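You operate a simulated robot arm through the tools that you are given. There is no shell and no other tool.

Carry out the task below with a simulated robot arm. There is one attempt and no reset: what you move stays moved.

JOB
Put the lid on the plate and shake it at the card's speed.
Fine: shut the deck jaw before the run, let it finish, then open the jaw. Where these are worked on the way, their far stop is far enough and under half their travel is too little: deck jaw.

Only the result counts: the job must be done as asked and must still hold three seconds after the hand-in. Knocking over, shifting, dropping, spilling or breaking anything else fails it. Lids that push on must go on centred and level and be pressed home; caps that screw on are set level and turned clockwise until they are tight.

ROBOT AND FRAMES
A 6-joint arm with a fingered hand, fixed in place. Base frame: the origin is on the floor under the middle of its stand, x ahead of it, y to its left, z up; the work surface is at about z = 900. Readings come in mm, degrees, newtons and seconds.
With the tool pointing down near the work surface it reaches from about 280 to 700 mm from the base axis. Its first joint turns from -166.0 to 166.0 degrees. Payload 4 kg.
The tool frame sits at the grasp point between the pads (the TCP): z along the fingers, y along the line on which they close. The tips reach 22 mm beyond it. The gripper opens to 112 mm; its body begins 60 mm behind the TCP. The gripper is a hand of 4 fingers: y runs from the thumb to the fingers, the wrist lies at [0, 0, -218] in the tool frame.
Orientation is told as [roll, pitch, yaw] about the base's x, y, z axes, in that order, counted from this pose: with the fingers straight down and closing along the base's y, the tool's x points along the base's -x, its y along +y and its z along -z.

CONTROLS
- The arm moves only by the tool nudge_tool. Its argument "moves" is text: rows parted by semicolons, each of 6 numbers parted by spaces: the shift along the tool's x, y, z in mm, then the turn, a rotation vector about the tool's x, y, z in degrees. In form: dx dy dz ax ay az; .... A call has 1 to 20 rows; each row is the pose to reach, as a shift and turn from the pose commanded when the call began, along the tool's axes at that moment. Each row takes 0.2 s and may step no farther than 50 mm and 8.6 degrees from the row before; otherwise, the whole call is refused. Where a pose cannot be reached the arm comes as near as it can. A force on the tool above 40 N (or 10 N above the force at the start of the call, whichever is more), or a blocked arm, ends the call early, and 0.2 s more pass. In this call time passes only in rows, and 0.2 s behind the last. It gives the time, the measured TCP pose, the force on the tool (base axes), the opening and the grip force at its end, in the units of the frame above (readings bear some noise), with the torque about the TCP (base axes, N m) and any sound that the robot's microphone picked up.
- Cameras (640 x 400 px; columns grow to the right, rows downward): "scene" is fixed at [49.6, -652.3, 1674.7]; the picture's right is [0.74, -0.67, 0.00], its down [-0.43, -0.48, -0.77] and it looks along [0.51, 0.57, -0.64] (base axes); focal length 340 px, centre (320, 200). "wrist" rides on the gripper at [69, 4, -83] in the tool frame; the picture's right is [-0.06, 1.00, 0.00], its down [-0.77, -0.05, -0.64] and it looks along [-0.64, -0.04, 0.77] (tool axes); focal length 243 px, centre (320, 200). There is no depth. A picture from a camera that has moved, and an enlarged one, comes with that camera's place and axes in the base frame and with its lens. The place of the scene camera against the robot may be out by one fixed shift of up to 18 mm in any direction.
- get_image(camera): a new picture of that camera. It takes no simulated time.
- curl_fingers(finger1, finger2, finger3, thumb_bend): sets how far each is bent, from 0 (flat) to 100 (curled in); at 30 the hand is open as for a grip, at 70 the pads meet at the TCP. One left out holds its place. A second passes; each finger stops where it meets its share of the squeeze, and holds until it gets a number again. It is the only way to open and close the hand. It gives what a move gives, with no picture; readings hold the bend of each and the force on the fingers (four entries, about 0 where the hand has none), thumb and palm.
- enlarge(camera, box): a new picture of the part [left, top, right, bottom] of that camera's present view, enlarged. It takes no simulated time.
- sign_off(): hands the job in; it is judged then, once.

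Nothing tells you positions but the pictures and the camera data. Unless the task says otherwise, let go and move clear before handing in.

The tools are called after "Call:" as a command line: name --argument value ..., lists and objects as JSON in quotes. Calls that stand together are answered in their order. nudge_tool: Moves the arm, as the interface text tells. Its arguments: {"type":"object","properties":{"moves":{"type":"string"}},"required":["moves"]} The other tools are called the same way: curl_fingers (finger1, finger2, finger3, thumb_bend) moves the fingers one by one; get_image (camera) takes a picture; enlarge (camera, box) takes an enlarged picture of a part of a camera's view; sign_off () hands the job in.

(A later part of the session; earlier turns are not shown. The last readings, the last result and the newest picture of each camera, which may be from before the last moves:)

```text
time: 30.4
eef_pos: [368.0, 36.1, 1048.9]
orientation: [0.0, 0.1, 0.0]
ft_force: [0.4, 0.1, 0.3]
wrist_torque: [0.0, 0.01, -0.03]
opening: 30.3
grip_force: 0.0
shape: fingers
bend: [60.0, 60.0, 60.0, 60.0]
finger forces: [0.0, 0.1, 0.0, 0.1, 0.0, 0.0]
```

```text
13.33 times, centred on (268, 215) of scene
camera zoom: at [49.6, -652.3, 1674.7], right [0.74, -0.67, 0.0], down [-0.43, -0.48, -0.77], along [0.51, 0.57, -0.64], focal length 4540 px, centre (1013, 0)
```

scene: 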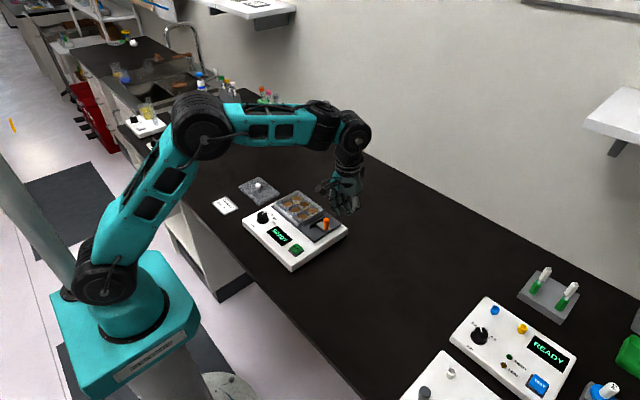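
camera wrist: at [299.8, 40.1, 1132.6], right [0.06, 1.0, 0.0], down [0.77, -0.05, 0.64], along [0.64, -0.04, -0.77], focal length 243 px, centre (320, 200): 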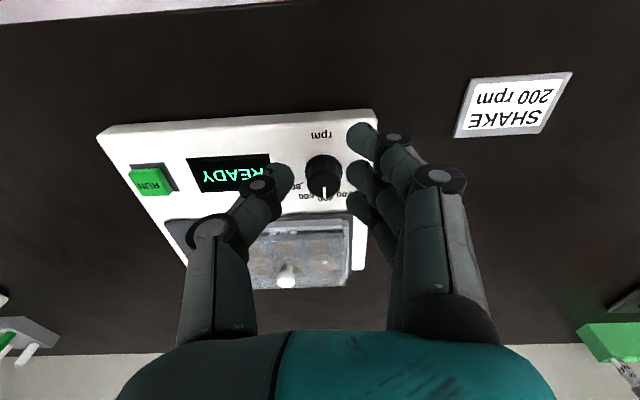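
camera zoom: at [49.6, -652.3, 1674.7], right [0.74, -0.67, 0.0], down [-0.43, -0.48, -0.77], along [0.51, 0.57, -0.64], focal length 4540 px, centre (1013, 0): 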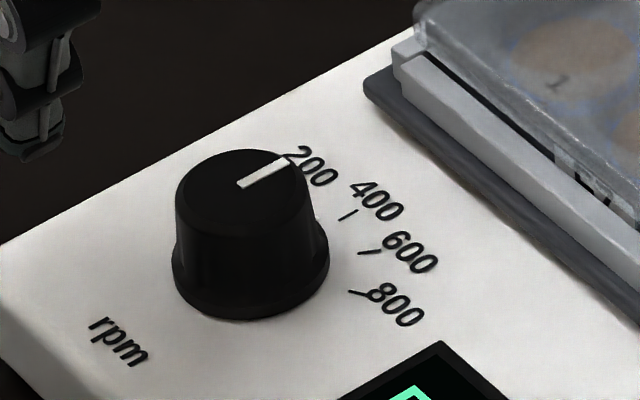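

The dial sits at about (427, 36), its top near z 953, with the pointer at 400; it needs about 31° counter-clockwise from above to reach 200. I'll open the fingers to straddle it and come down above it.

Call:
curl_fingers --finger1 42 --finger2 42 --finger3 42 --thumb_bend 42

Call:
nudge_tool --moves "-30 0 20 0 0 0; -59 0 49 0 0 0"

Call:
get_image --camera "wrist"

Call:
enlarge --camera "wrist" --box '[240, 60, 400, 220]'

Call:
enlarge --camera "scene" --box '[236, 180, 316, 230]'

```text
time: 31.4
eef_pos: [369.6, 37.1, 1049.2]
orientation: [0.0, 0.1, 0.0]
ft_force: [-1.0, -0.4, 0.0]
wrist_torque: [0.04, 0.0, -0.01]
opening: 79.2
grip_force: 0.0
shape: fingers
bend: [42.0, 42.0, 42.0, 42.0]
finger forces: [0.0, 0.0, 0.1, 0.0, 0.0, 0.1]
```

```text
time: 32.0
eef_pos: [428.6, 35.4, 1001.1]
orientation: [0.1, 0.0, 0.0]
ft_force: [0.0, 0.0, 0.6]
wrist_torque: [0.0, -0.02, 0.01]
opening: 79.2
grip_force: 0.0
shape: fingers
bend: [42.0, 42.0, 42.0, 42.0]
finger forces: [0.0, 0.0, 0.0, 0.0, 0.0, 0.0]
```

```text
taken
camera wrist: at [359.7, 40.1, 1084.1], right [0.06, 1.0, 0.0], down [0.76, -0.05, 0.64], along [0.64, -0.04, -0.77], focal length 243 px, centre (320, 200)
```

wrist: 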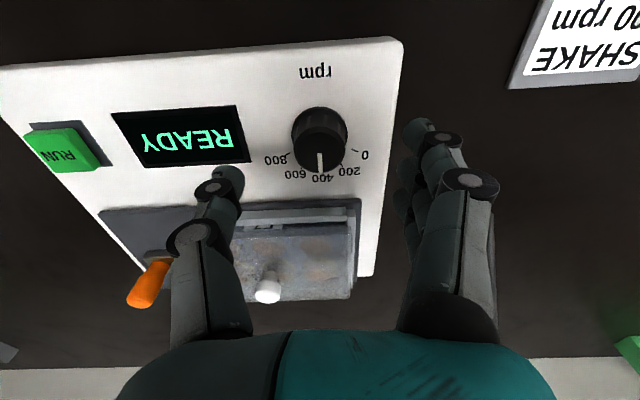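

```text
2.50 times, centred on (320, 140) of wrist
camera zoom: at [359.7, 40.1, 1084.1], right [0.06, 1.0, 0.0], down [0.76, -0.05, 0.64], along [0.64, -0.04, -0.77], focal length 606 px, centre (320, 350)
```

zoom: 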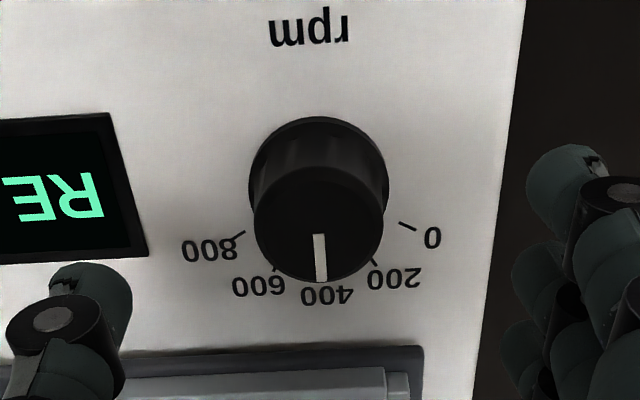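

```text
8.00 times, centred on (276, 205) of scene
camera zoom: at [49.6, -652.3, 1674.7], right [0.74, -0.67, 0.0], down [-0.43, -0.48, -0.77], along [0.51, 0.57, -0.64], focal length 2724 px, centre (672, 160)
```

zoom: 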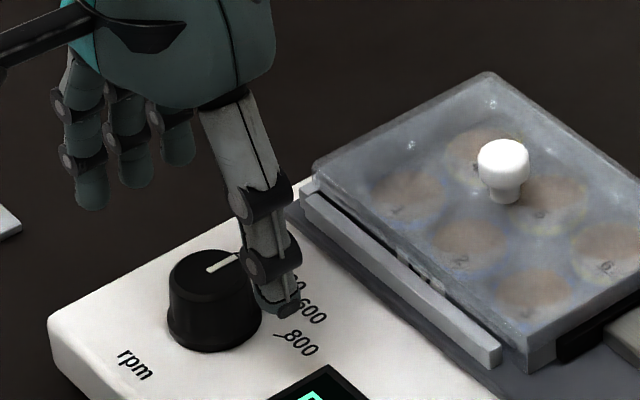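

The dial's axis is at about (428.5, 35.8), top at z 954; the ticks are 30° apart and the pointer sits about at 400. I'll descend around it and close on it.

Call:
nudge_tool --moves "0 -0.3 20 0 0 0; 0 -0.3 39.5 0 0 0"

Call:
curl_fingers --finger1 48 --finger2 75 --finger3 48 --thumb_bend 75

Call:
get_image --camera "wrist"

Call:
enlarge --camera "scene" --box '[236, 180, 316, 230]'

```text
time: 32.6
eef_pos: [427.1, 35.4, 961.3]
orientation: [0.0, 0.0, 0.0]
ft_force: [0.2, -0.2, 0.1]
wrist_torque: [-0.01, -0.01, 0.0]
opening: 79.1
grip_force: 0.9
shape: fingers
bend: [42.0, 42.0, 42.0, 42.0]
finger forces: [0.0, 0.0, 0.1, 0.0, 0.2, 0.0]
```

```text
time: 33.6
eef_pos: [428.6, 35.5, 962.1]
orientation: [0.0, 0.0, 0.0]
ft_force: [1.9, -7.5, 4.3]
wrist_torque: [0.3, -0.05, 0.0]
opening: 46.7
grip_force: 16.2
shape: fingers
bend: [48.0, 61.0, 48.0, 65.0]
finger forces: [4.8, 8.5, 4.6, 0.1, 14.7, 0.1]
```

```text
taken
camera wrist: at [359.6, 39.1, 1044.9], right [0.06, 1.0, 0.0], down [0.76, -0.05, 0.64], along [0.64, -0.04, -0.77], focal length 243 px, centre (320, 200)
```

wrist: 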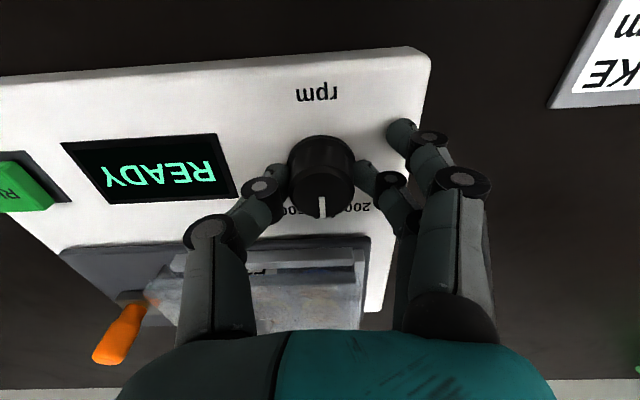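

```text
8.00 times, centred on (276, 205) of scene
camera zoom: at [49.6, -652.3, 1674.7], right [0.74, -0.67, 0.0], down [-0.43, -0.48, -0.77], along [0.51, 0.57, -0.64], focal length 2724 px, centre (672, 160)
```

zoom: 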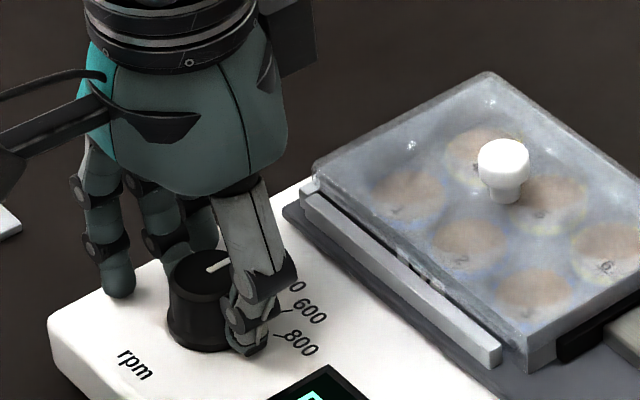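

The grip holds the dial but is slightly off-centre (thumb 14.7 N, finger 8.5 N), and the outer fingers touch the panel. I'll retract the outer fingers and shift 1.5 mm to +y.

Call:
curl_fingers --finger1 36 --finger3 36

Call:
nudge_tool --moves "0 0.8 0 0 0 0; 0 1.6 0 0 0 0"

```text
time: 34.6
eef_pos: [428.9, 35.1, 960.1]
orientation: [0.0, 0.0, 0.0]
ft_force: [4.4, -6.8, -0.8]
wrist_torque: [-0.08, -0.06, -0.01]
opening: 62.0
grip_force: 11.9
shape: fingers
bend: [36.0, 61.0, 36.0, 65.0]
finger forces: [0.0, 8.6, 0.0, 0.0, 15.1, 0.0]
```

```text
time: 35.2
eef_pos: [428.5, 37.2, 961.0]
orientation: [0.0, 0.0, -0.1]
ft_force: [3.1, -9.7, 0.6]
wrist_torque: [-0.18, -0.02, 0.02]
opening: 63.4
grip_force: 11.9
shape: fingers
bend: [36.0, 62.0, 36.0, 65.0]
finger forces: [0.1, 7.1, 0.0, 0.0, 17.1, 0.0]
```

Moving that way raised the imbalance, so I'll shift back toward -y to balance the forces.

Call:
nudge_tool --moves "0 -1.5 0 0 0 0; 0 -3 0 0 0 0; 0 -4.5 0 0 0 0"

Call:
get_image --camera "wrist"

```text
time: 36.0
eef_pos: [427.3, 33.1, 960.8]
orientation: [0.0, 0.1, 0.1]
ft_force: [3.9, 0.1, 0.0]
wrist_torque: [0.09, -0.08, 0.03]
opening: 60.3
grip_force: 10.7
shape: fingers
bend: [36.0, 61.0, 36.0, 66.0]
finger forces: [0.0, 10.6, 0.1, 0.2, 11.1, 0.1]
```

```text
taken
camera wrist: at [359.6, 37.3, 1045.0], right [0.06, 1.0, 0.0], down [0.77, -0.05, 0.64], along [0.64, -0.04, -0.77], focal length 243 px, centre (320, 200)
```

wrist: 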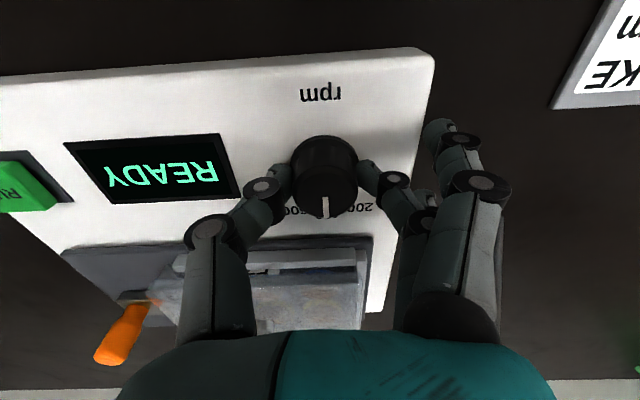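

Forces are balanced in y, and a 4 N push in x suggests the dial axis is about 2–3 mm toward -x. I'll shift a little and start turning counter-clockwise.

Call:
nudge_tool --moves "1 0 0 0 0 0; 2.2 0 0 0 0 0"

Call:
nudge_tool --moves "0 0 0 0 0 -5; 0 0 0 0 0 -10; 0 0 0 0 0 -15"

Call:
get_image --camera "wrist"

Call:
enlarge --camera "scene" --box '[236, 180, 316, 230]'

```text
time: 36.6
eef_pos: [426.9, 32.7, 960.6]
orientation: [0.0, -0.1, 0.0]
ft_force: [8.5, -0.6, 0.8]
wrist_torque: [0.1, -0.14, 0.0]
opening: 60.0
grip_force: 9.9
shape: fingers
bend: [36.0, 61.0, 36.0, 66.0]
finger forces: [0.0, 9.9, 0.0, 0.1, 10.5, 0.0]
```

```text
time: 37.4
eef_pos: [426.9, 33.6, 960.7]
orientation: [0.0, -0.1, 14.9]
ft_force: [9.6, -1.6, -0.5]
wrist_torque: [0.03, -0.12, -0.07]
opening: 60.3
grip_force: 10.7
shape: fingers
bend: [36.0, 61.0, 36.0, 66.0]
finger forces: [0.1, 8.2, 0.0, 0.0, 13.2, 0.0]
```

```text
taken
camera wrist: at [358.9, 18.9, 1044.8], right [-0.2, 0.98, 0.0], down [0.75, 0.15, 0.64], along [0.63, 0.13, -0.77], focal length 243 px, centre (320, 200)
```

wrist: 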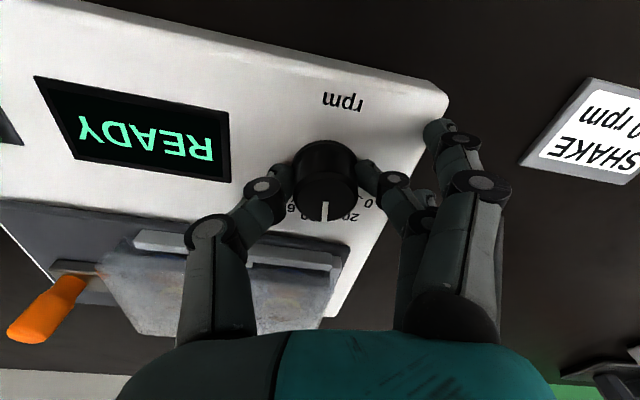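

```text
8.00 times, centred on (276, 205) of scene
camera zoom: at [49.6, -652.3, 1674.7], right [0.74, -0.67, 0.0], down [-0.43, -0.48, -0.77], along [0.51, 0.57, -0.64], focal length 2724 px, centre (672, 160)
```

zoom: 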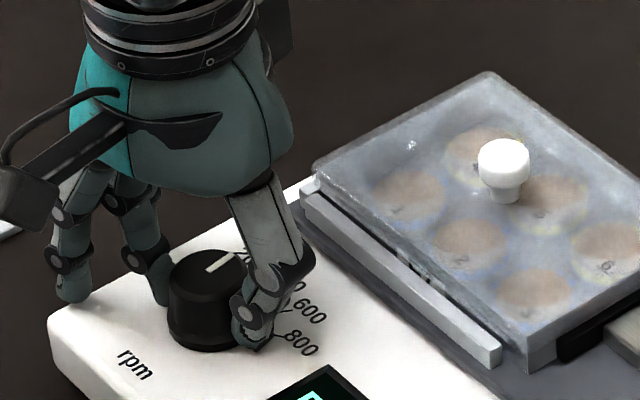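

The dial turned with the hand by 15°. The earlier x shift was the wrong way, so I'll correct it while turning a further 15°.

Call:
nudge_tool --moves "-1.5 -0.4 0 0 0 -5; -3.4 -0.9 0 0 0 -10; -3.4 -0.9 0 0 0 -15"

Call:
get_image --camera "wrist"

Call:
enlarge --camera "scene" --box '[250, 200, 290, 225]'

Call:
enlarge --camera "wrist" --box '[260, 80, 400, 240]'

```text
time: 38.2
eef_pos: [429.1, 33.8, 960.1]
orientation: [0.1, 0.1, 30.1]
ft_force: [-3.1, -1.4, 1.1]
wrist_torque: [0.07, 0.1, 0.06]
opening: 59.7
grip_force: 11.6
shape: fingers
bend: [36.0, 61.0, 36.0, 66.0]
finger forces: [0.1, 11.0, 0.0, 0.0, 10.8, 0.0]
```

```text
taken
camera wrist: at [367.4, 1.5, 1044.6], right [-0.45, 0.9, 0.0], down [0.69, 0.34, 0.64], along [0.57, 0.29, -0.77], focal length 243 px, centre (320, 200)
```

wrist: 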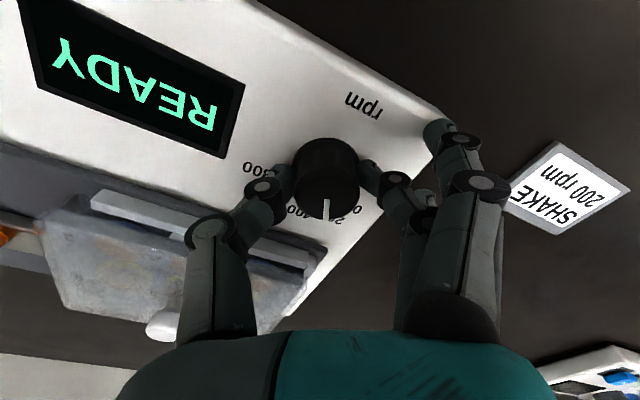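

```text
16.00 times, centred on (270, 212) of scene
camera zoom: at [49.6, -652.3, 1674.7], right [0.74, -0.67, 0.0], down [-0.43, -0.48, -0.77], along [0.51, 0.57, -0.64], focal length 5449 px, centre (1120, 0)
```

zoom: 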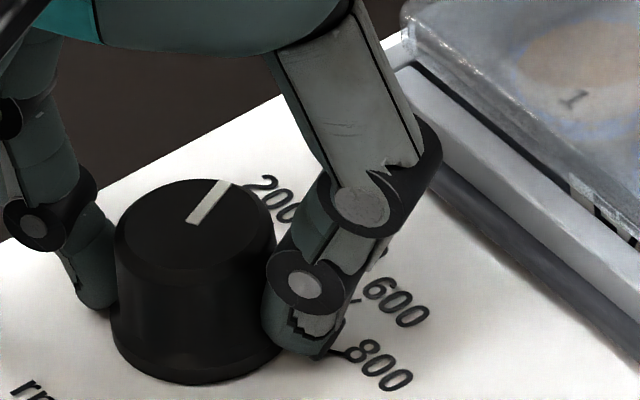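

```text
2.50 times, centred on (330, 160) of wrist
camera zoom: at [367.4, 1.5, 1044.6], right [-0.45, 0.9, 0.0], down [0.69, 0.34, 0.64], along [0.57, 0.29, -0.77], focal length 606 px, centre (295, 300)
```

zoom: 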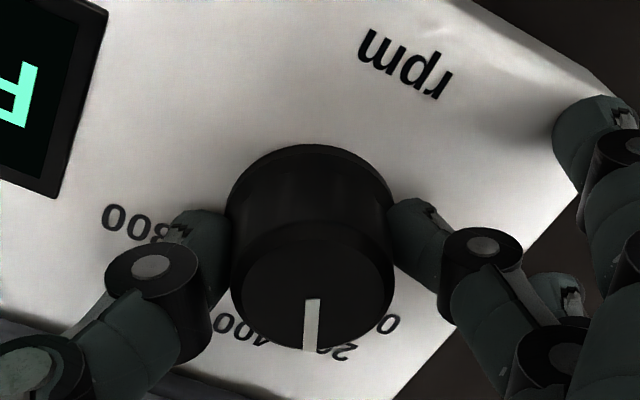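

The pointer is at about 25°, a little short of the 200 tick at 30°, since it started slightly past 400. I'll turn 5° more, release, and check.

Call:
nudge_tool --moves "0 0 0 0 0 -2.5; 0 0 0 0 0 -5"

Call:
curl_fingers --finger2 50 --thumb_bend 50

Call:
enlarge --camera "scene" --box '[250, 200, 290, 225]'

Call:
enlarge --camera "wrist" --box '[260, 80, 400, 240]'

```text
time: 38.8
eef_pos: [431.2, 34.1, 961.3]
orientation: [0.0, 0.1, 35.0]
ft_force: [-4.4, -2.9, 0.7]
wrist_torque: [0.06, 0.13, 0.03]
opening: 59.4
grip_force: 11.2
shape: fingers
bend: [36.0, 61.0, 36.0, 67.0]
finger forces: [0.1, 11.3, 0.1, 0.0, 10.4, 0.1]
```

```text
time: 39.8
eef_pos: [430.7, 33.7, 961.5]
orientation: [-0.1, -0.1, 34.9]
ft_force: [2.2, 4.1, 21.5]
wrist_torque: [-0.29, -0.28, 0.11]
opening: 74.3
grip_force: 9.7
shape: fingers
bend: [36.0, 51.0, 36.0, 51.0]
finger forces: [0.0, 3.9, 0.1, 0.1, 15.9, 0.0]
```

```text
16.00 times, centred on (270, 212) of scene
camera zoom: at [49.6, -652.3, 1674.7], right [0.74, -0.67, 0.0], down [-0.43, -0.48, -0.77], along [0.51, 0.57, -0.64], focal length 5449 px, centre (1120, 0)
```

zoom: 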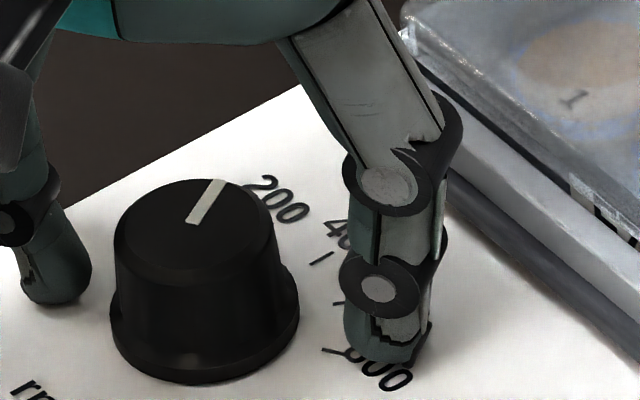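

```text
2.50 times, centred on (330, 160) of wrist
camera zoom: at [371.2, -3.3, 1045.2], right [-0.52, 0.85, 0.0], down [0.65, 0.4, 0.64], along [0.55, 0.33, -0.77], focal length 606 px, centre (295, 300)
```

zoom: 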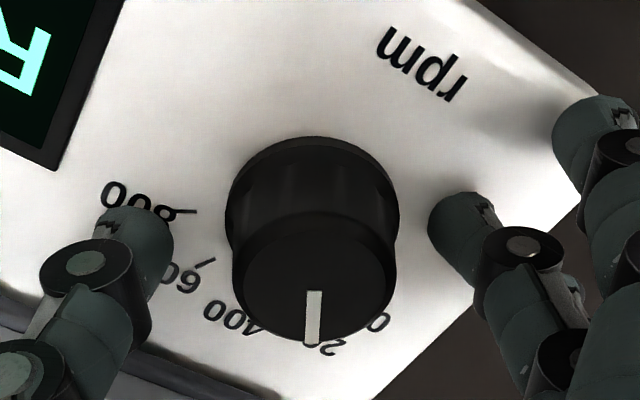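

The thumb presses on the panel, so I'll lift off straight up and then check the pointer.

Call:
nudge_tool --moves "0 0 -10 0 0 0; 0 0 -40 0 0 0; 0 0 -70 0 0 0; 0 0 -90 0 0 8; 0 0 -90 0 0 16; 0 0 -90 0 0 24; 0 0 -90 0 0 32; 0 0 -90 0 0 35"

Call:
get_image --camera "wrist"

Call:
enlarge --camera "scene" --box '[244, 195, 300, 230]'

```text
time: 41.6
eef_pos: [429.9, 32.9, 1051.9]
orientation: [0.1, 0.0, -0.1]
ft_force: [0.4, -0.6, -0.5]
wrist_torque: [0.0, 0.01, 0.0]
opening: 76.3
grip_force: 0.0
shape: fingers
bend: [36.0, 50.0, 36.0, 50.0]
finger forces: [0.1, 0.1, 0.1, 0.1, 0.0, 0.1]
```

```text
taken
camera wrist: at [360.9, 36.8, 1134.9], right [0.07, 1.0, 0.0], down [0.77, -0.05, 0.64], along [0.64, -0.04, -0.77], focal length 243 px, centre (320, 200)
```

wrist: 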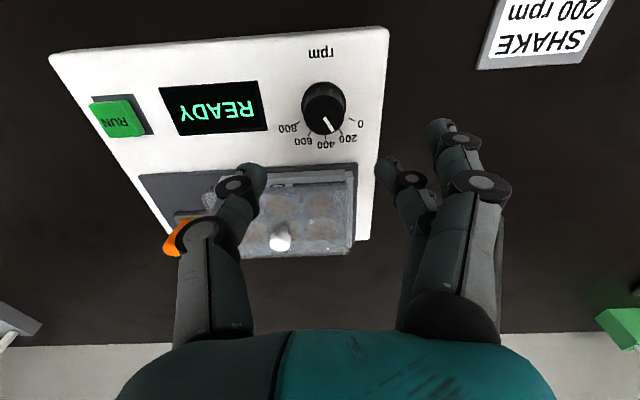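

```text
11.43 times, centred on (272, 212) of scene
camera zoom: at [49.6, -652.3, 1674.7], right [0.74, -0.67, 0.0], down [-0.43, -0.48, -0.77], along [0.51, 0.57, -0.64], focal length 3892 px, centre (869, 57)
```

zoom: 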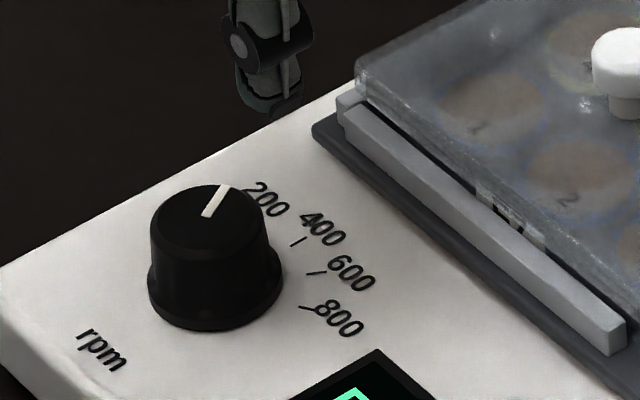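

Call:
enlarge --camera "wrist" --box '[270, 70, 380, 160]'

Call:
enlarge --camera "scene" --box '[252, 205, 276, 225]'

```text
4.44 times, centred on (325, 115) of wrist
camera zoom: at [360.9, 36.8, 1134.9], right [0.07, 1.0, 0.0], down [0.77, -0.05, 0.64], along [0.64, -0.04, -0.77], focal length 1078 px, centre (298, 578)
```

zoom: 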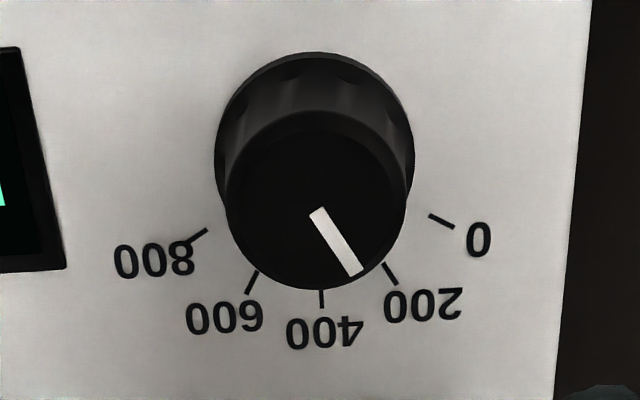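

```text
16.00 times, centred on (264, 215) of scene
camera zoom: at [49.6, -652.3, 1674.7], right [0.74, -0.67, 0.0], down [-0.43, -0.48, -0.77], along [0.51, 0.57, -0.64], focal length 5449 px, centre (1216, -40)
```

zoom: 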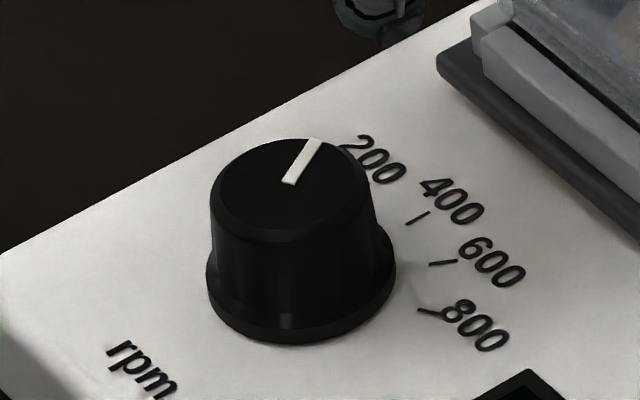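

Call:
enlarge --camera "wrist" --box '[305, 95, 345, 145]'

Call:
enlarge --camera "scene" --box '[263, 210, 275, 220]'

```text
8.00 times, centred on (325, 120) of wrist
camera zoom: at [360.9, 36.8, 1134.9], right [0.07, 1.0, 0.0], down [0.77, -0.05, 0.64], along [0.64, -0.04, -0.77], focal length 1941 px, centre (280, 840)
```

zoom: 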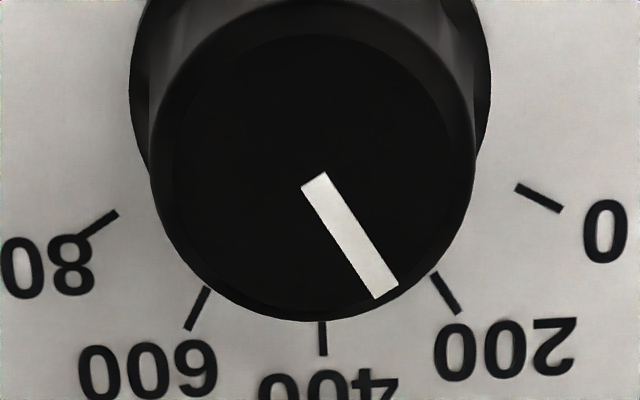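

```text
16.00 times, centred on (269, 215) of scene
camera zoom: at [49.6, -652.3, 1674.7], right [0.74, -0.67, 0.0], down [-0.43, -0.48, -0.77], along [0.51, 0.57, -0.64], focal length 5449 px, centre (1136, -40)
```

zoom: 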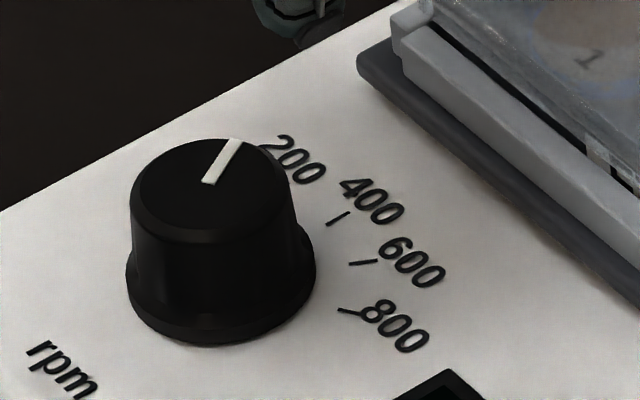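

The pointer measures about 27–31° against the 200 tick at 30°. Speed matters, so I'll tilt the hand to look straight down on the dial for a cleaner reading.

Call:
nudge_tool --moves "0 0 0 0 8 0; 0 0 0 0 16 0; 0 0 0 0 24 0; 0 0 0 0 32 0; 0 0 0 0 39.7 0"

Call:
get_image --camera "wrist"

Call:
enlarge --camera "wrist" --box '[260, 140, 380, 260]'

```text
time: 42.8
eef_pos: [429.8, 16.1, 1049.9]
orientation: [-1.1, 37.1, 0.0]
ft_force: [-0.3, -0.2, 0.4]
wrist_torque: [0.03, 0.0, 0.01]
opening: 76.5
grip_force: 0.0
shape: fingers
bend: [36.0, 50.0, 36.0, 50.0]
finger forces: [0.0, 0.0, 0.0, 0.0, 0.0, 0.1]
out of reach, approached as far as the arm can: row 5
```

```text
taken
camera wrist: at [424.0, 21.7, 1158.0], right [0.04, 1.0, -0.05], down [1.0, -0.04, 0.05], along [0.05, -0.06, -1.0], focal length 243 px, centre (320, 200)
```

wrist: 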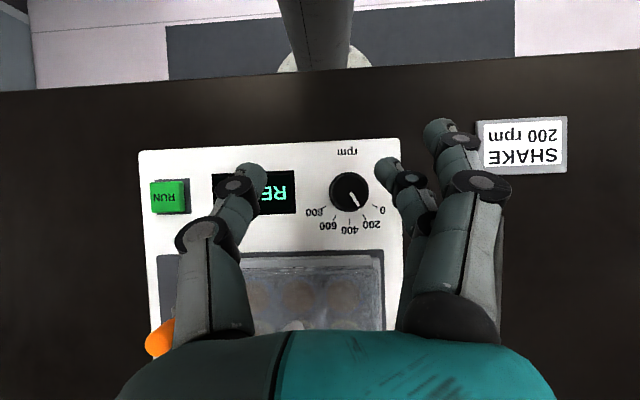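

```text
3.33 times, centred on (320, 200) of wrist
camera zoom: at [424.0, 21.7, 1158.0], right [0.04, 1.0, -0.05], down [1.0, -0.04, 0.05], along [0.05, -0.06, -1.0], focal length 809 px, centre (320, 200)
```

zoom: 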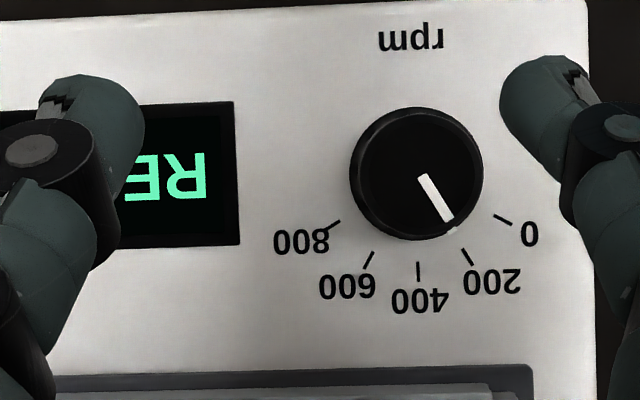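

Call:
enlarge --camera "wrist" --box '[320, 170, 384, 230]'

```text
6.67 times, centred on (352, 200) of wrist
camera zoom: at [424.0, 21.7, 1158.0], right [0.04, 1.0, -0.05], down [1.0, -0.04, 0.05], along [0.05, -0.06, -1.0], focal length 1618 px, centre (107, 200)
```

zoom: 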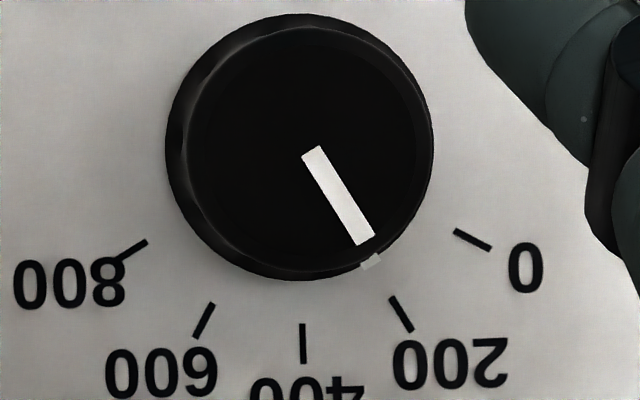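

The straight-down view puts the pointer at about 30.5–31° against the 200 tick at 30°, so the dial is on 200. I'll tilt back and move over to the RUN button at about (426, -130).

Call:
nudge_tool --moves "0 0 0 0 -8 0; 0 0 0 0 -16 0; 0 0 0 0 -24 0; 0 0 0 0 -32 0; 0 0 0 0 -39.7 0"

Call:
curl_fingers --finger1 0 --finger2 72 --finger3 0 --thumb_bend 70

Call:
get_image --camera "wrist"

Call:
get_image --camera "scene"

```text
time: 44.0
eef_pos: [429.1, 16.9, 1048.8]
orientation: [0.0, -0.1, 0.1]
ft_force: [-1.0, 0.4, -0.2]
wrist_torque: [0.01, 0.01, 0.01]
opening: 76.4
grip_force: 0.0
shape: fingers
bend: [36.0, 50.0, 36.0, 50.0]
finger forces: [0.0, 0.0, 0.0, 0.1, 0.0, 0.1]
```

```text
time: 45.0
eef_pos: [429.6, 18.6, 1049.2]
orientation: [-0.1, 0.0, 0.1]
ft_force: [0.2, -0.3, 0.1]
wrist_torque: [-0.02, -0.01, 0.03]
opening: 84.5
grip_force: 0.0
shape: fingers
bend: [0.0, 72.0, 0.0, 70.0]
finger forces: [0.0, 0.0, 0.0, 0.0, 0.0, 0.0]
```

```text
taken
camera wrist: at [359.8, 20.6, 1132.4], right [0.06, 1.0, 0.0], down [0.77, -0.05, 0.64], along [0.64, -0.04, -0.77], focal length 243 px, centre (320, 200)
```

wrist: 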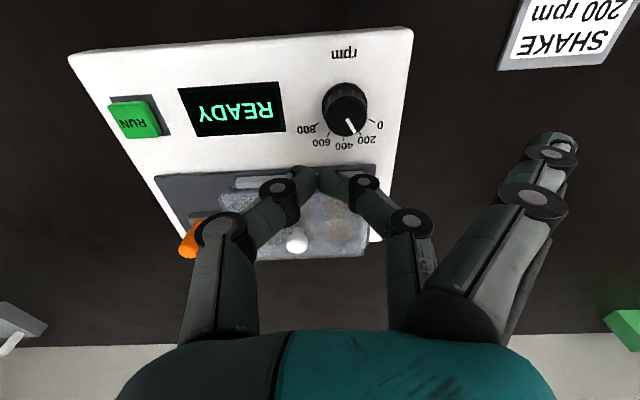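

```text
taken
```

scene: 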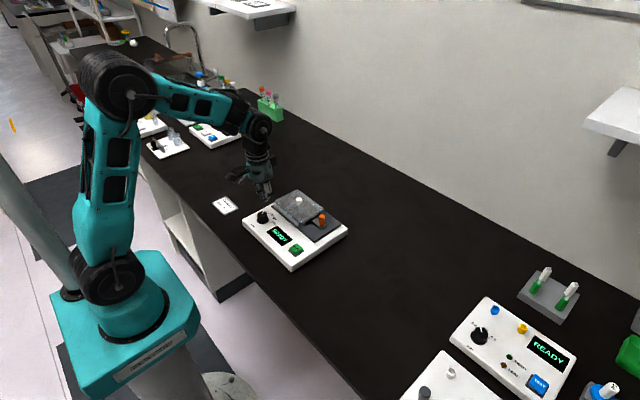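

The thumb and middle finger now meet as a pointer just below the TCP. I'll move it over the RUN button.

Call:
nudge_tool --moves "1 -45 0 0 0 0; 2 -90 0 0 0 0; 3 -125 10 0 0 0; 3.3 -148 39 0 0 0"

Call:
get_image --camera "wrist"

Call:
enlarge --camera "scene" --box '[250, 200, 330, 270]'

```text
time: 46.0
eef_pos: [425.5, -132.0, 1009.2]
orientation: [0.0, 0.0, 0.0]
ft_force: [-0.4, -0.8, 0.3]
wrist_torque: [-0.01, -0.01, -0.01]
opening: 84.1
grip_force: 0.0
shape: fingers
bend: [0.0, 72.0, 0.0, 70.0]
finger forces: [0.0, 0.1, 0.0, 0.0, 0.0, 0.1]
```

```text
taken
camera wrist: at [355.9, -128.5, 1093.2], right [0.06, 1.0, 0.0], down [0.76, -0.05, 0.64], along [0.64, -0.04, -0.77], focal length 243 px, centre (320, 200)
```

wrist: 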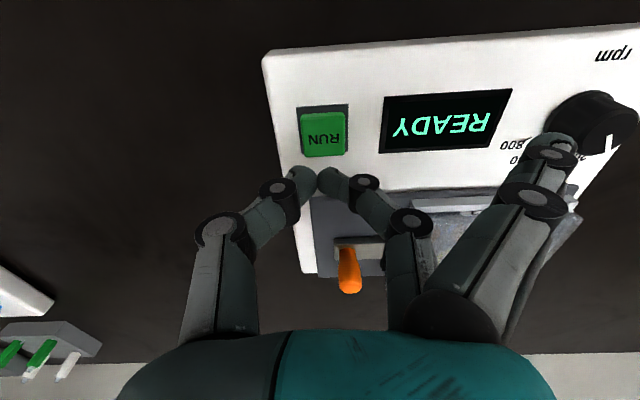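

```text
5.71 times, centred on (290, 235) of scene
camera zoom: at [49.6, -652.3, 1674.7], right [0.74, -0.67, 0.0], down [-0.43, -0.48, -0.77], along [0.51, 0.57, -0.64], focal length 1946 px, centre (491, 0)
```

zoom: 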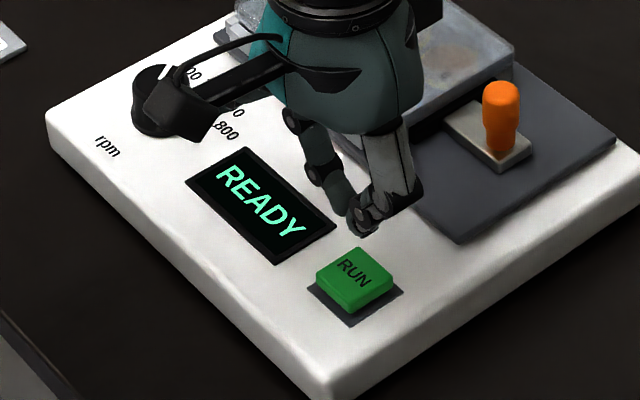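

The pinched tips are over the RUN button. I'll descend to just above it, then press in small steps.

Call:
nudge_tool --moves "-0.5 0 20 0 0 0; -0.5 0 37 0 0 0"

Call:
enlarge --camera "scene" --box '[270, 215, 330, 260]'

Call:
get_image --camera "wrist"

```text
time: 46.6
eef_pos: [425.5, -131.4, 972.4]
orientation: [-0.1, 0.0, 0.0]
ft_force: [0.1, -0.5, 0.4]
wrist_torque: [0.0, 0.0, 0.0]
opening: 84.2
grip_force: 0.1
shape: fingers
bend: [0.0, 72.0, 0.0, 70.0]
finger forces: [0.1, 0.1, 0.0, 0.0, 0.1, 0.0]
```

```text
8.89 times, centred on (300, 238) of scene
camera zoom: at [49.6, -652.3, 1674.7], right [0.74, -0.67, 0.0], down [-0.43, -0.48, -0.77], along [0.51, 0.57, -0.64], focal length 3027 px, centre (498, -133)
```

zoom: 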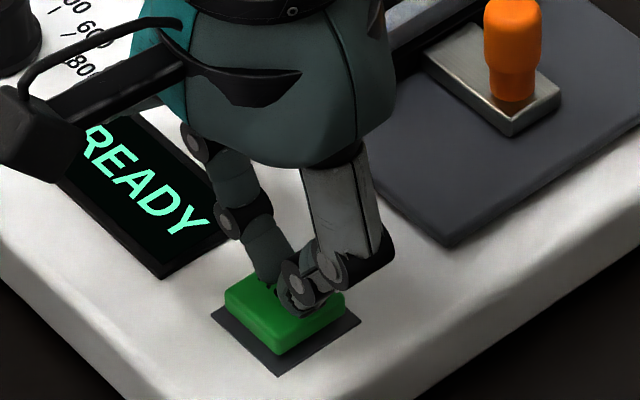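

```text
taken
camera wrist: at [356.3, -127.9, 1056.2], right [0.06, 1.0, 0.0], down [0.77, -0.05, 0.64], along [0.64, -0.04, -0.77], focal length 243 px, centre (320, 200)
```

wrist: 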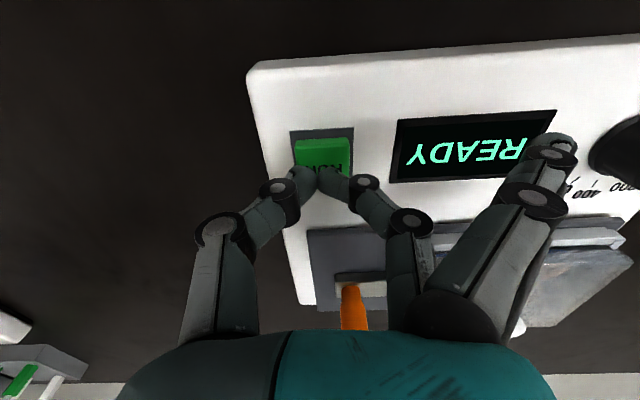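

Call:
nudge_tool --moves "2 0 2 0 0 0; 2 0 4 0 0 0; 2 0 6 0 0 0; 2 0 7 0 0 0; 2 0 8 0 0 0"

Call:
enlarge --camera "scene" --box '[270, 215, 330, 260]'

```text
time: 47.8
eef_pos: [424.2, -132.9, 965.4]
orientation: [-0.1, -0.2, 0.0]
ft_force: [0.0, -3.3, 14.7]
wrist_torque: [-0.24, 0.01, 0.01]
opening: 83.8
grip_force: 7.5
shape: fingers
bend: [0.0, 72.0, 0.0, 70.0]
finger forces: [0.1, 0.0, 0.0, 0.0, 15.0, 0.0]
heard: click
```

```text
8.89 times, centred on (300, 238) of scene
camera zoom: at [49.6, -652.3, 1674.7], right [0.74, -0.67, 0.0], down [-0.43, -0.48, -0.77], along [0.51, 0.57, -0.64], focal length 3027 px, centre (498, -133)
```

zoom: 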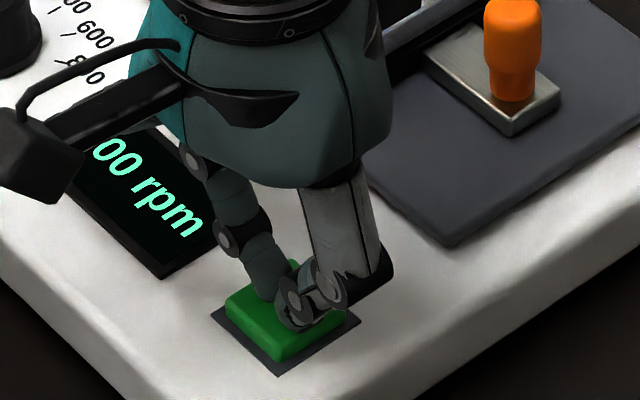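

A click was heard and the display now reads "...00 rpm". I'll lift off and read it.

Call:
nudge_tool --moves "0 0 -10 0 0 0; 0 0 -40 0 0 0; 0 0 -70 0 0 0"

Call:
enlarge --camera "scene" --box '[240, 185, 350, 270]'

Call:
get_image --camera "wrist"

```text
time: 48.6
eef_pos: [424.3, -131.5, 1036.1]
orientation: [0.0, 0.0, 0.0]
ft_force: [-0.3, 0.6, -0.2]
wrist_torque: [-0.01, -0.01, -0.03]
opening: 84.3
grip_force: 0.1
shape: fingers
bend: [0.0, 72.0, 0.0, 70.0]
finger forces: [0.0, 0.0, 0.1, 0.0, 0.0, 0.0]
```

```text
4.71 times, centred on (295, 228) of scene
camera zoom: at [49.6, -652.3, 1674.7], right [0.74, -0.67, 0.0], down [-0.43, -0.48, -0.77], along [0.51, 0.57, -0.64], focal length 1602 px, centre (438, 71)
```

zoom: 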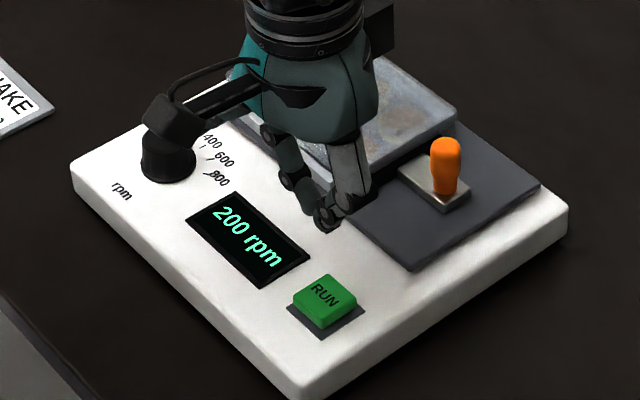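

```text
taken
camera wrist: at [355.3, -127.3, 1119.5], right [0.06, 1.0, 0.0], down [0.77, -0.05, 0.64], along [0.64, -0.04, -0.77], focal length 243 px, centre (320, 200)
```

wrist: 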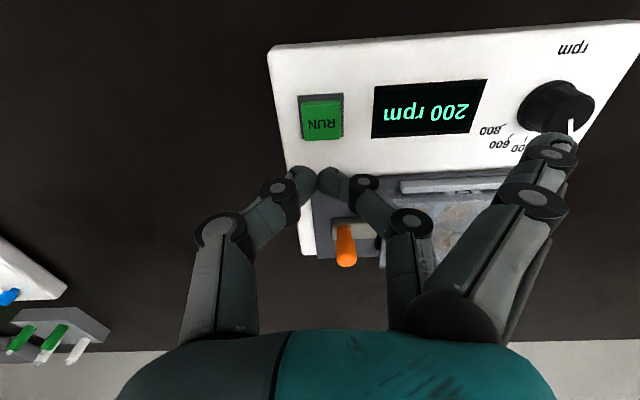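

The display reads "200 rpm", so the run is on at the card's speed. I'll move clear upward and wait for it to finish.

Call:
nudge_tool --moves "0 -20 -20 0 0 0; 0 -40 -40 0 0 0; 0 -40 -60 0 0 0; 0 -40 -60 0 0 0; 0 -40 -60 0 0 0; 0 -40 -60 0 0 0; 0 -40 -60 0 0 0; 0 -40 -60 0 0 0; 0 -40 -60 0 0 0; 0 -40 -60 0 0 0; 0 -40 -60 0 0 0; 0 -40 -60 0 0 0; 0 -40 -60 0 0 0; 0 -40 -60 0 0 0; 0 -40 -60 0 0 0; 0 -40 -60 0 0 0; 0 -40 -60 0 0 0; 0 -40 -60 0 0 0"

Call:
enlarge --camera "scene" --box '[240, 185, 350, 270]'

```text
time: 52.4
eef_pos: [424.4, -170.8, 1095.4]
orientation: [0.0, -0.1, 0.0]
ft_force: [0.5, 0.2, -0.4]
wrist_torque: [0.02, 0.0, -0.01]
opening: 84.3
grip_force: 0.1
shape: fingers
bend: [0.0, 72.0, 0.0, 70.0]
finger forces: [0.1, 0.1, 0.0, 0.0, 0.1, 0.0]
```

```text
4.71 times, centred on (295, 228) of scene
camera zoom: at [49.6, -652.3, 1674.7], right [0.74, -0.67, 0.0], down [-0.43, -0.48, -0.77], along [0.51, 0.57, -0.64], focal length 1602 px, centre (438, 71)
```

zoom: 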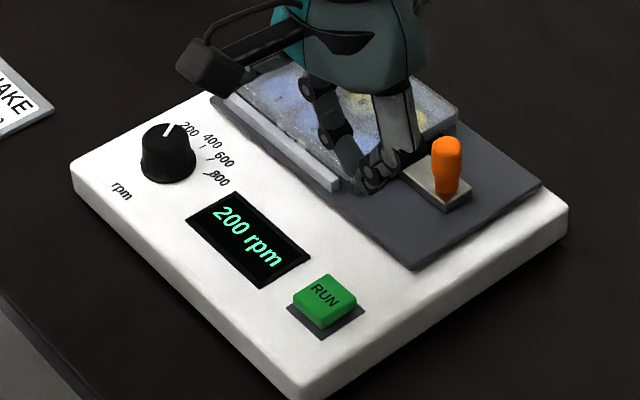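

It is still running. I'll preset the fingers and wait.

Call:
curl_fingers --finger1 30 --finger2 42 --finger3 30 --thumb_bend 30

Call:
nudge_tool --moves "0 0 0 0 0 0; 0 0 0 0 0 0; 0 0 0 0 0 0; 0 0 0 0 0 0; 0 0 0 0 0 0; 0 0 0 0 0 0; 0 0 0 0 0 0; 0 0 0 0 0 0; 0 0 0 0 0 0; 0 0 0 0 0 0; 0 0 0 0 0 0; 0 0 0 0 0 0; 0 0 0 0 0 0; 0 0 0 0 0 0; 0 0 0 0 0 0; 0 0 0 0 0 0; 0 0 0 0 0 0; 0 0 0 0 0 0; 0 0 0 0 0 0; 0 0 0 0 0 0"

Call:
enlarge --camera "scene" --box '[240, 185, 350, 270]'

Call:
get_image --camera "wrist"

```text
time: 53.4
eef_pos: [425.3, -172.4, 1097.0]
orientation: [0.0, 0.0, 0.1]
ft_force: [0.1, 0.6, 0.3]
wrist_torque: [-0.03, 0.02, 0.0]
opening: 113.4
grip_force: 0.0
shape: fingers
bend: [30.0, 42.0, 30.0, 30.0]
finger forces: [0.0, 0.1, 0.0, 0.0, 0.0, 0.0]
```

```text
time: 57.6
eef_pos: [423.9, -171.9, 1094.9]
orientation: [0.0, -0.1, 0.0]
ft_force: [0.0, -0.5, 0.0]
wrist_torque: [-0.01, 0.02, -0.03]
opening: 113.3
grip_force: 0.1
shape: fingers
bend: [30.0, 42.0, 30.0, 30.0]
finger forces: [0.0, 0.1, 0.1, 0.0, 0.0, 0.1]
```

```text
4.71 times, centred on (295, 228) of scene
camera zoom: at [49.6, -652.3, 1674.7], right [0.74, -0.67, 0.0], down [-0.43, -0.48, -0.77], along [0.51, 0.57, -0.64], focal length 1602 px, centre (438, 71)
```

zoom: 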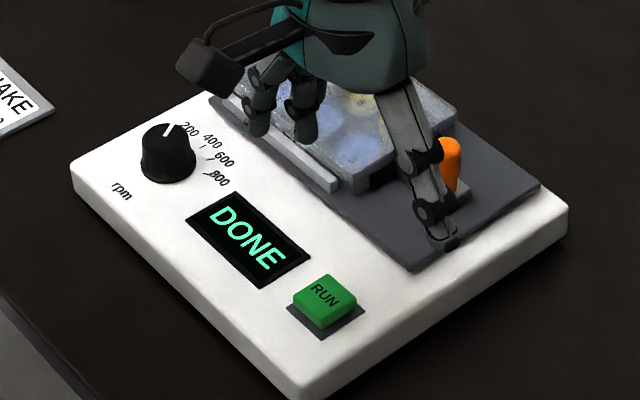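

```text
taken
camera wrist: at [355.0, -167.4, 1178.9], right [0.06, 1.0, 0.0], down [0.77, -0.05, 0.64], along [0.64, -0.04, -0.77], focal length 243 px, centre (320, 200)
```

wrist: 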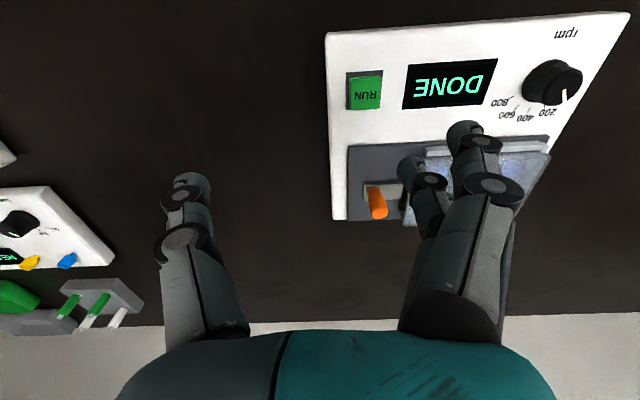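

The display shows DONE, so the run is over. Now to open the jaw: I'll hook the fingers over the +y side of the handle, in the gap next to the lid, and pull toward -y.

Call:
curl_fingers --finger1 42 --finger2 42 --finger3 42 --thumb_bend 30

Call:
nudge_tool --moves "-40 10 0 0 0 0; -80 20 0 0 0 0; -112.5 28 0 0 0 0; -112.5 28 40 0 0 0; -112.5 28 75 0 0 0"

Call:
get_image --camera "wrist"

Call:
enlarge --camera "scene" --box '[265, 170, 355, 240]'

```text
time: 58.6
eef_pos: [424.6, -171.4, 1095.2]
orientation: [0.0, 0.0, 0.0]
ft_force: [-0.6, -0.9, -0.1]
wrist_torque: [0.0, -0.02, 0.01]
opening: 96.7
grip_force: 0.1
shape: fingers
bend: [42.0, 42.0, 42.0, 30.0]
finger forces: [0.0, 0.0, 0.0, 0.0, 0.1, 0.0]
```

```text
time: 59.8
eef_pos: [536.3, -141.7, 1020.5]
orientation: [0.0, 0.0, 0.1]
ft_force: [0.2, 0.8, -0.2]
wrist_torque: [0.04, 0.02, -0.02]
opening: 96.7
grip_force: 0.0
shape: fingers
bend: [42.0, 42.0, 42.0, 30.0]
finger forces: [0.0, 0.1, 0.1, 0.0, 0.0, 0.1]
```

```text
taken
camera wrist: at [467.3, -139.3, 1103.5], right [0.06, 1.0, 0.0], down [0.77, -0.05, 0.64], along [0.64, -0.04, -0.77], focal length 243 px, centre (320, 200)
```

wrist: 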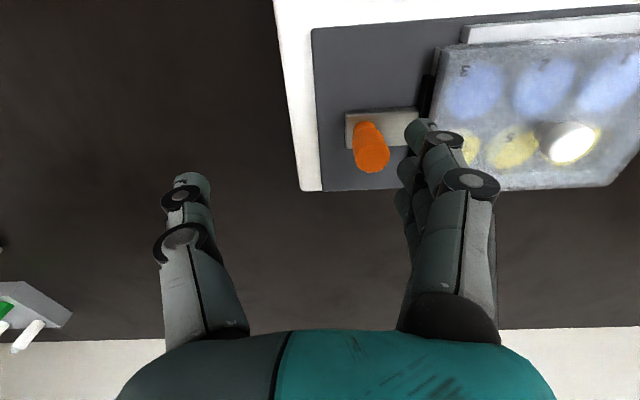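

```text
5.71 times, centred on (310, 205) of scene
camera zoom: at [49.6, -652.3, 1674.7], right [0.74, -0.67, 0.0], down [-0.43, -0.48, -0.77], along [0.51, 0.57, -0.64], focal length 1946 px, centre (377, 171)
```

zoom: 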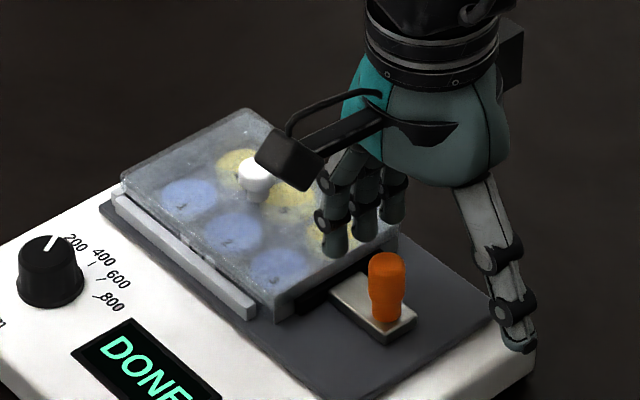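

The fingers are beside the handle, above the gap between it and the lid. I'll shift 3 mm toward the lid for clearance and descend.

Call:
nudge_tool --moves "0 3.3 0 0 0 0; 0 3.3 12 0 0 0; 0 3.3 24 0 0 0; 0 3.3 34 0 0 0"

Call:
get_image --camera "wrist"

Call:
enlarge --camera "scene" --box '[290, 185, 345, 230]'

```text
time: 60.8
eef_pos: [536.3, -139.7, 985.0]
orientation: [0.0, 0.1, 0.0]
ft_force: [-0.1, 0.7, -0.1]
wrist_torque: [-0.01, -0.01, 0.0]
opening: 97.1
grip_force: 0.1
shape: fingers
bend: [42.0, 42.0, 42.0, 30.0]
finger forces: [0.0, 0.1, 0.0, 0.0, 0.1, 0.0]
```

```text
taken
camera wrist: at [467.4, -135.9, 1069.3], right [0.06, 1.0, 0.0], down [0.76, -0.05, 0.64], along [0.64, -0.04, -0.77], focal length 243 px, centre (320, 200)
```

wrist: 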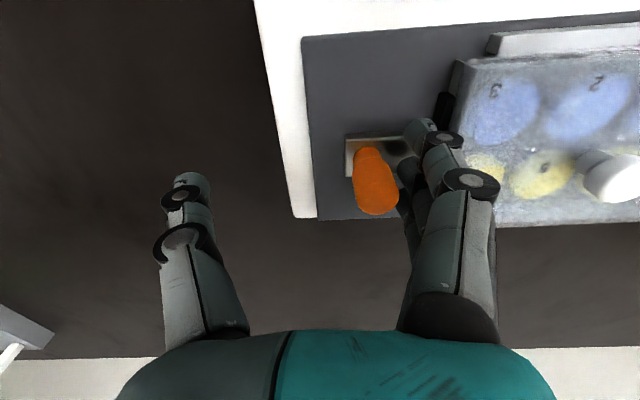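

```text
8.89 times, centred on (318, 208) of scene
camera zoom: at [49.6, -652.3, 1674.7], right [0.74, -0.67, 0.0], down [-0.43, -0.48, -0.77], along [0.51, 0.57, -0.64], focal length 3027 px, centre (342, 133)
```

zoom: 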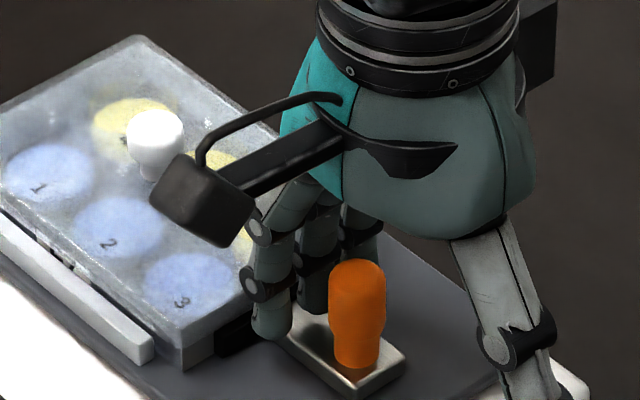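

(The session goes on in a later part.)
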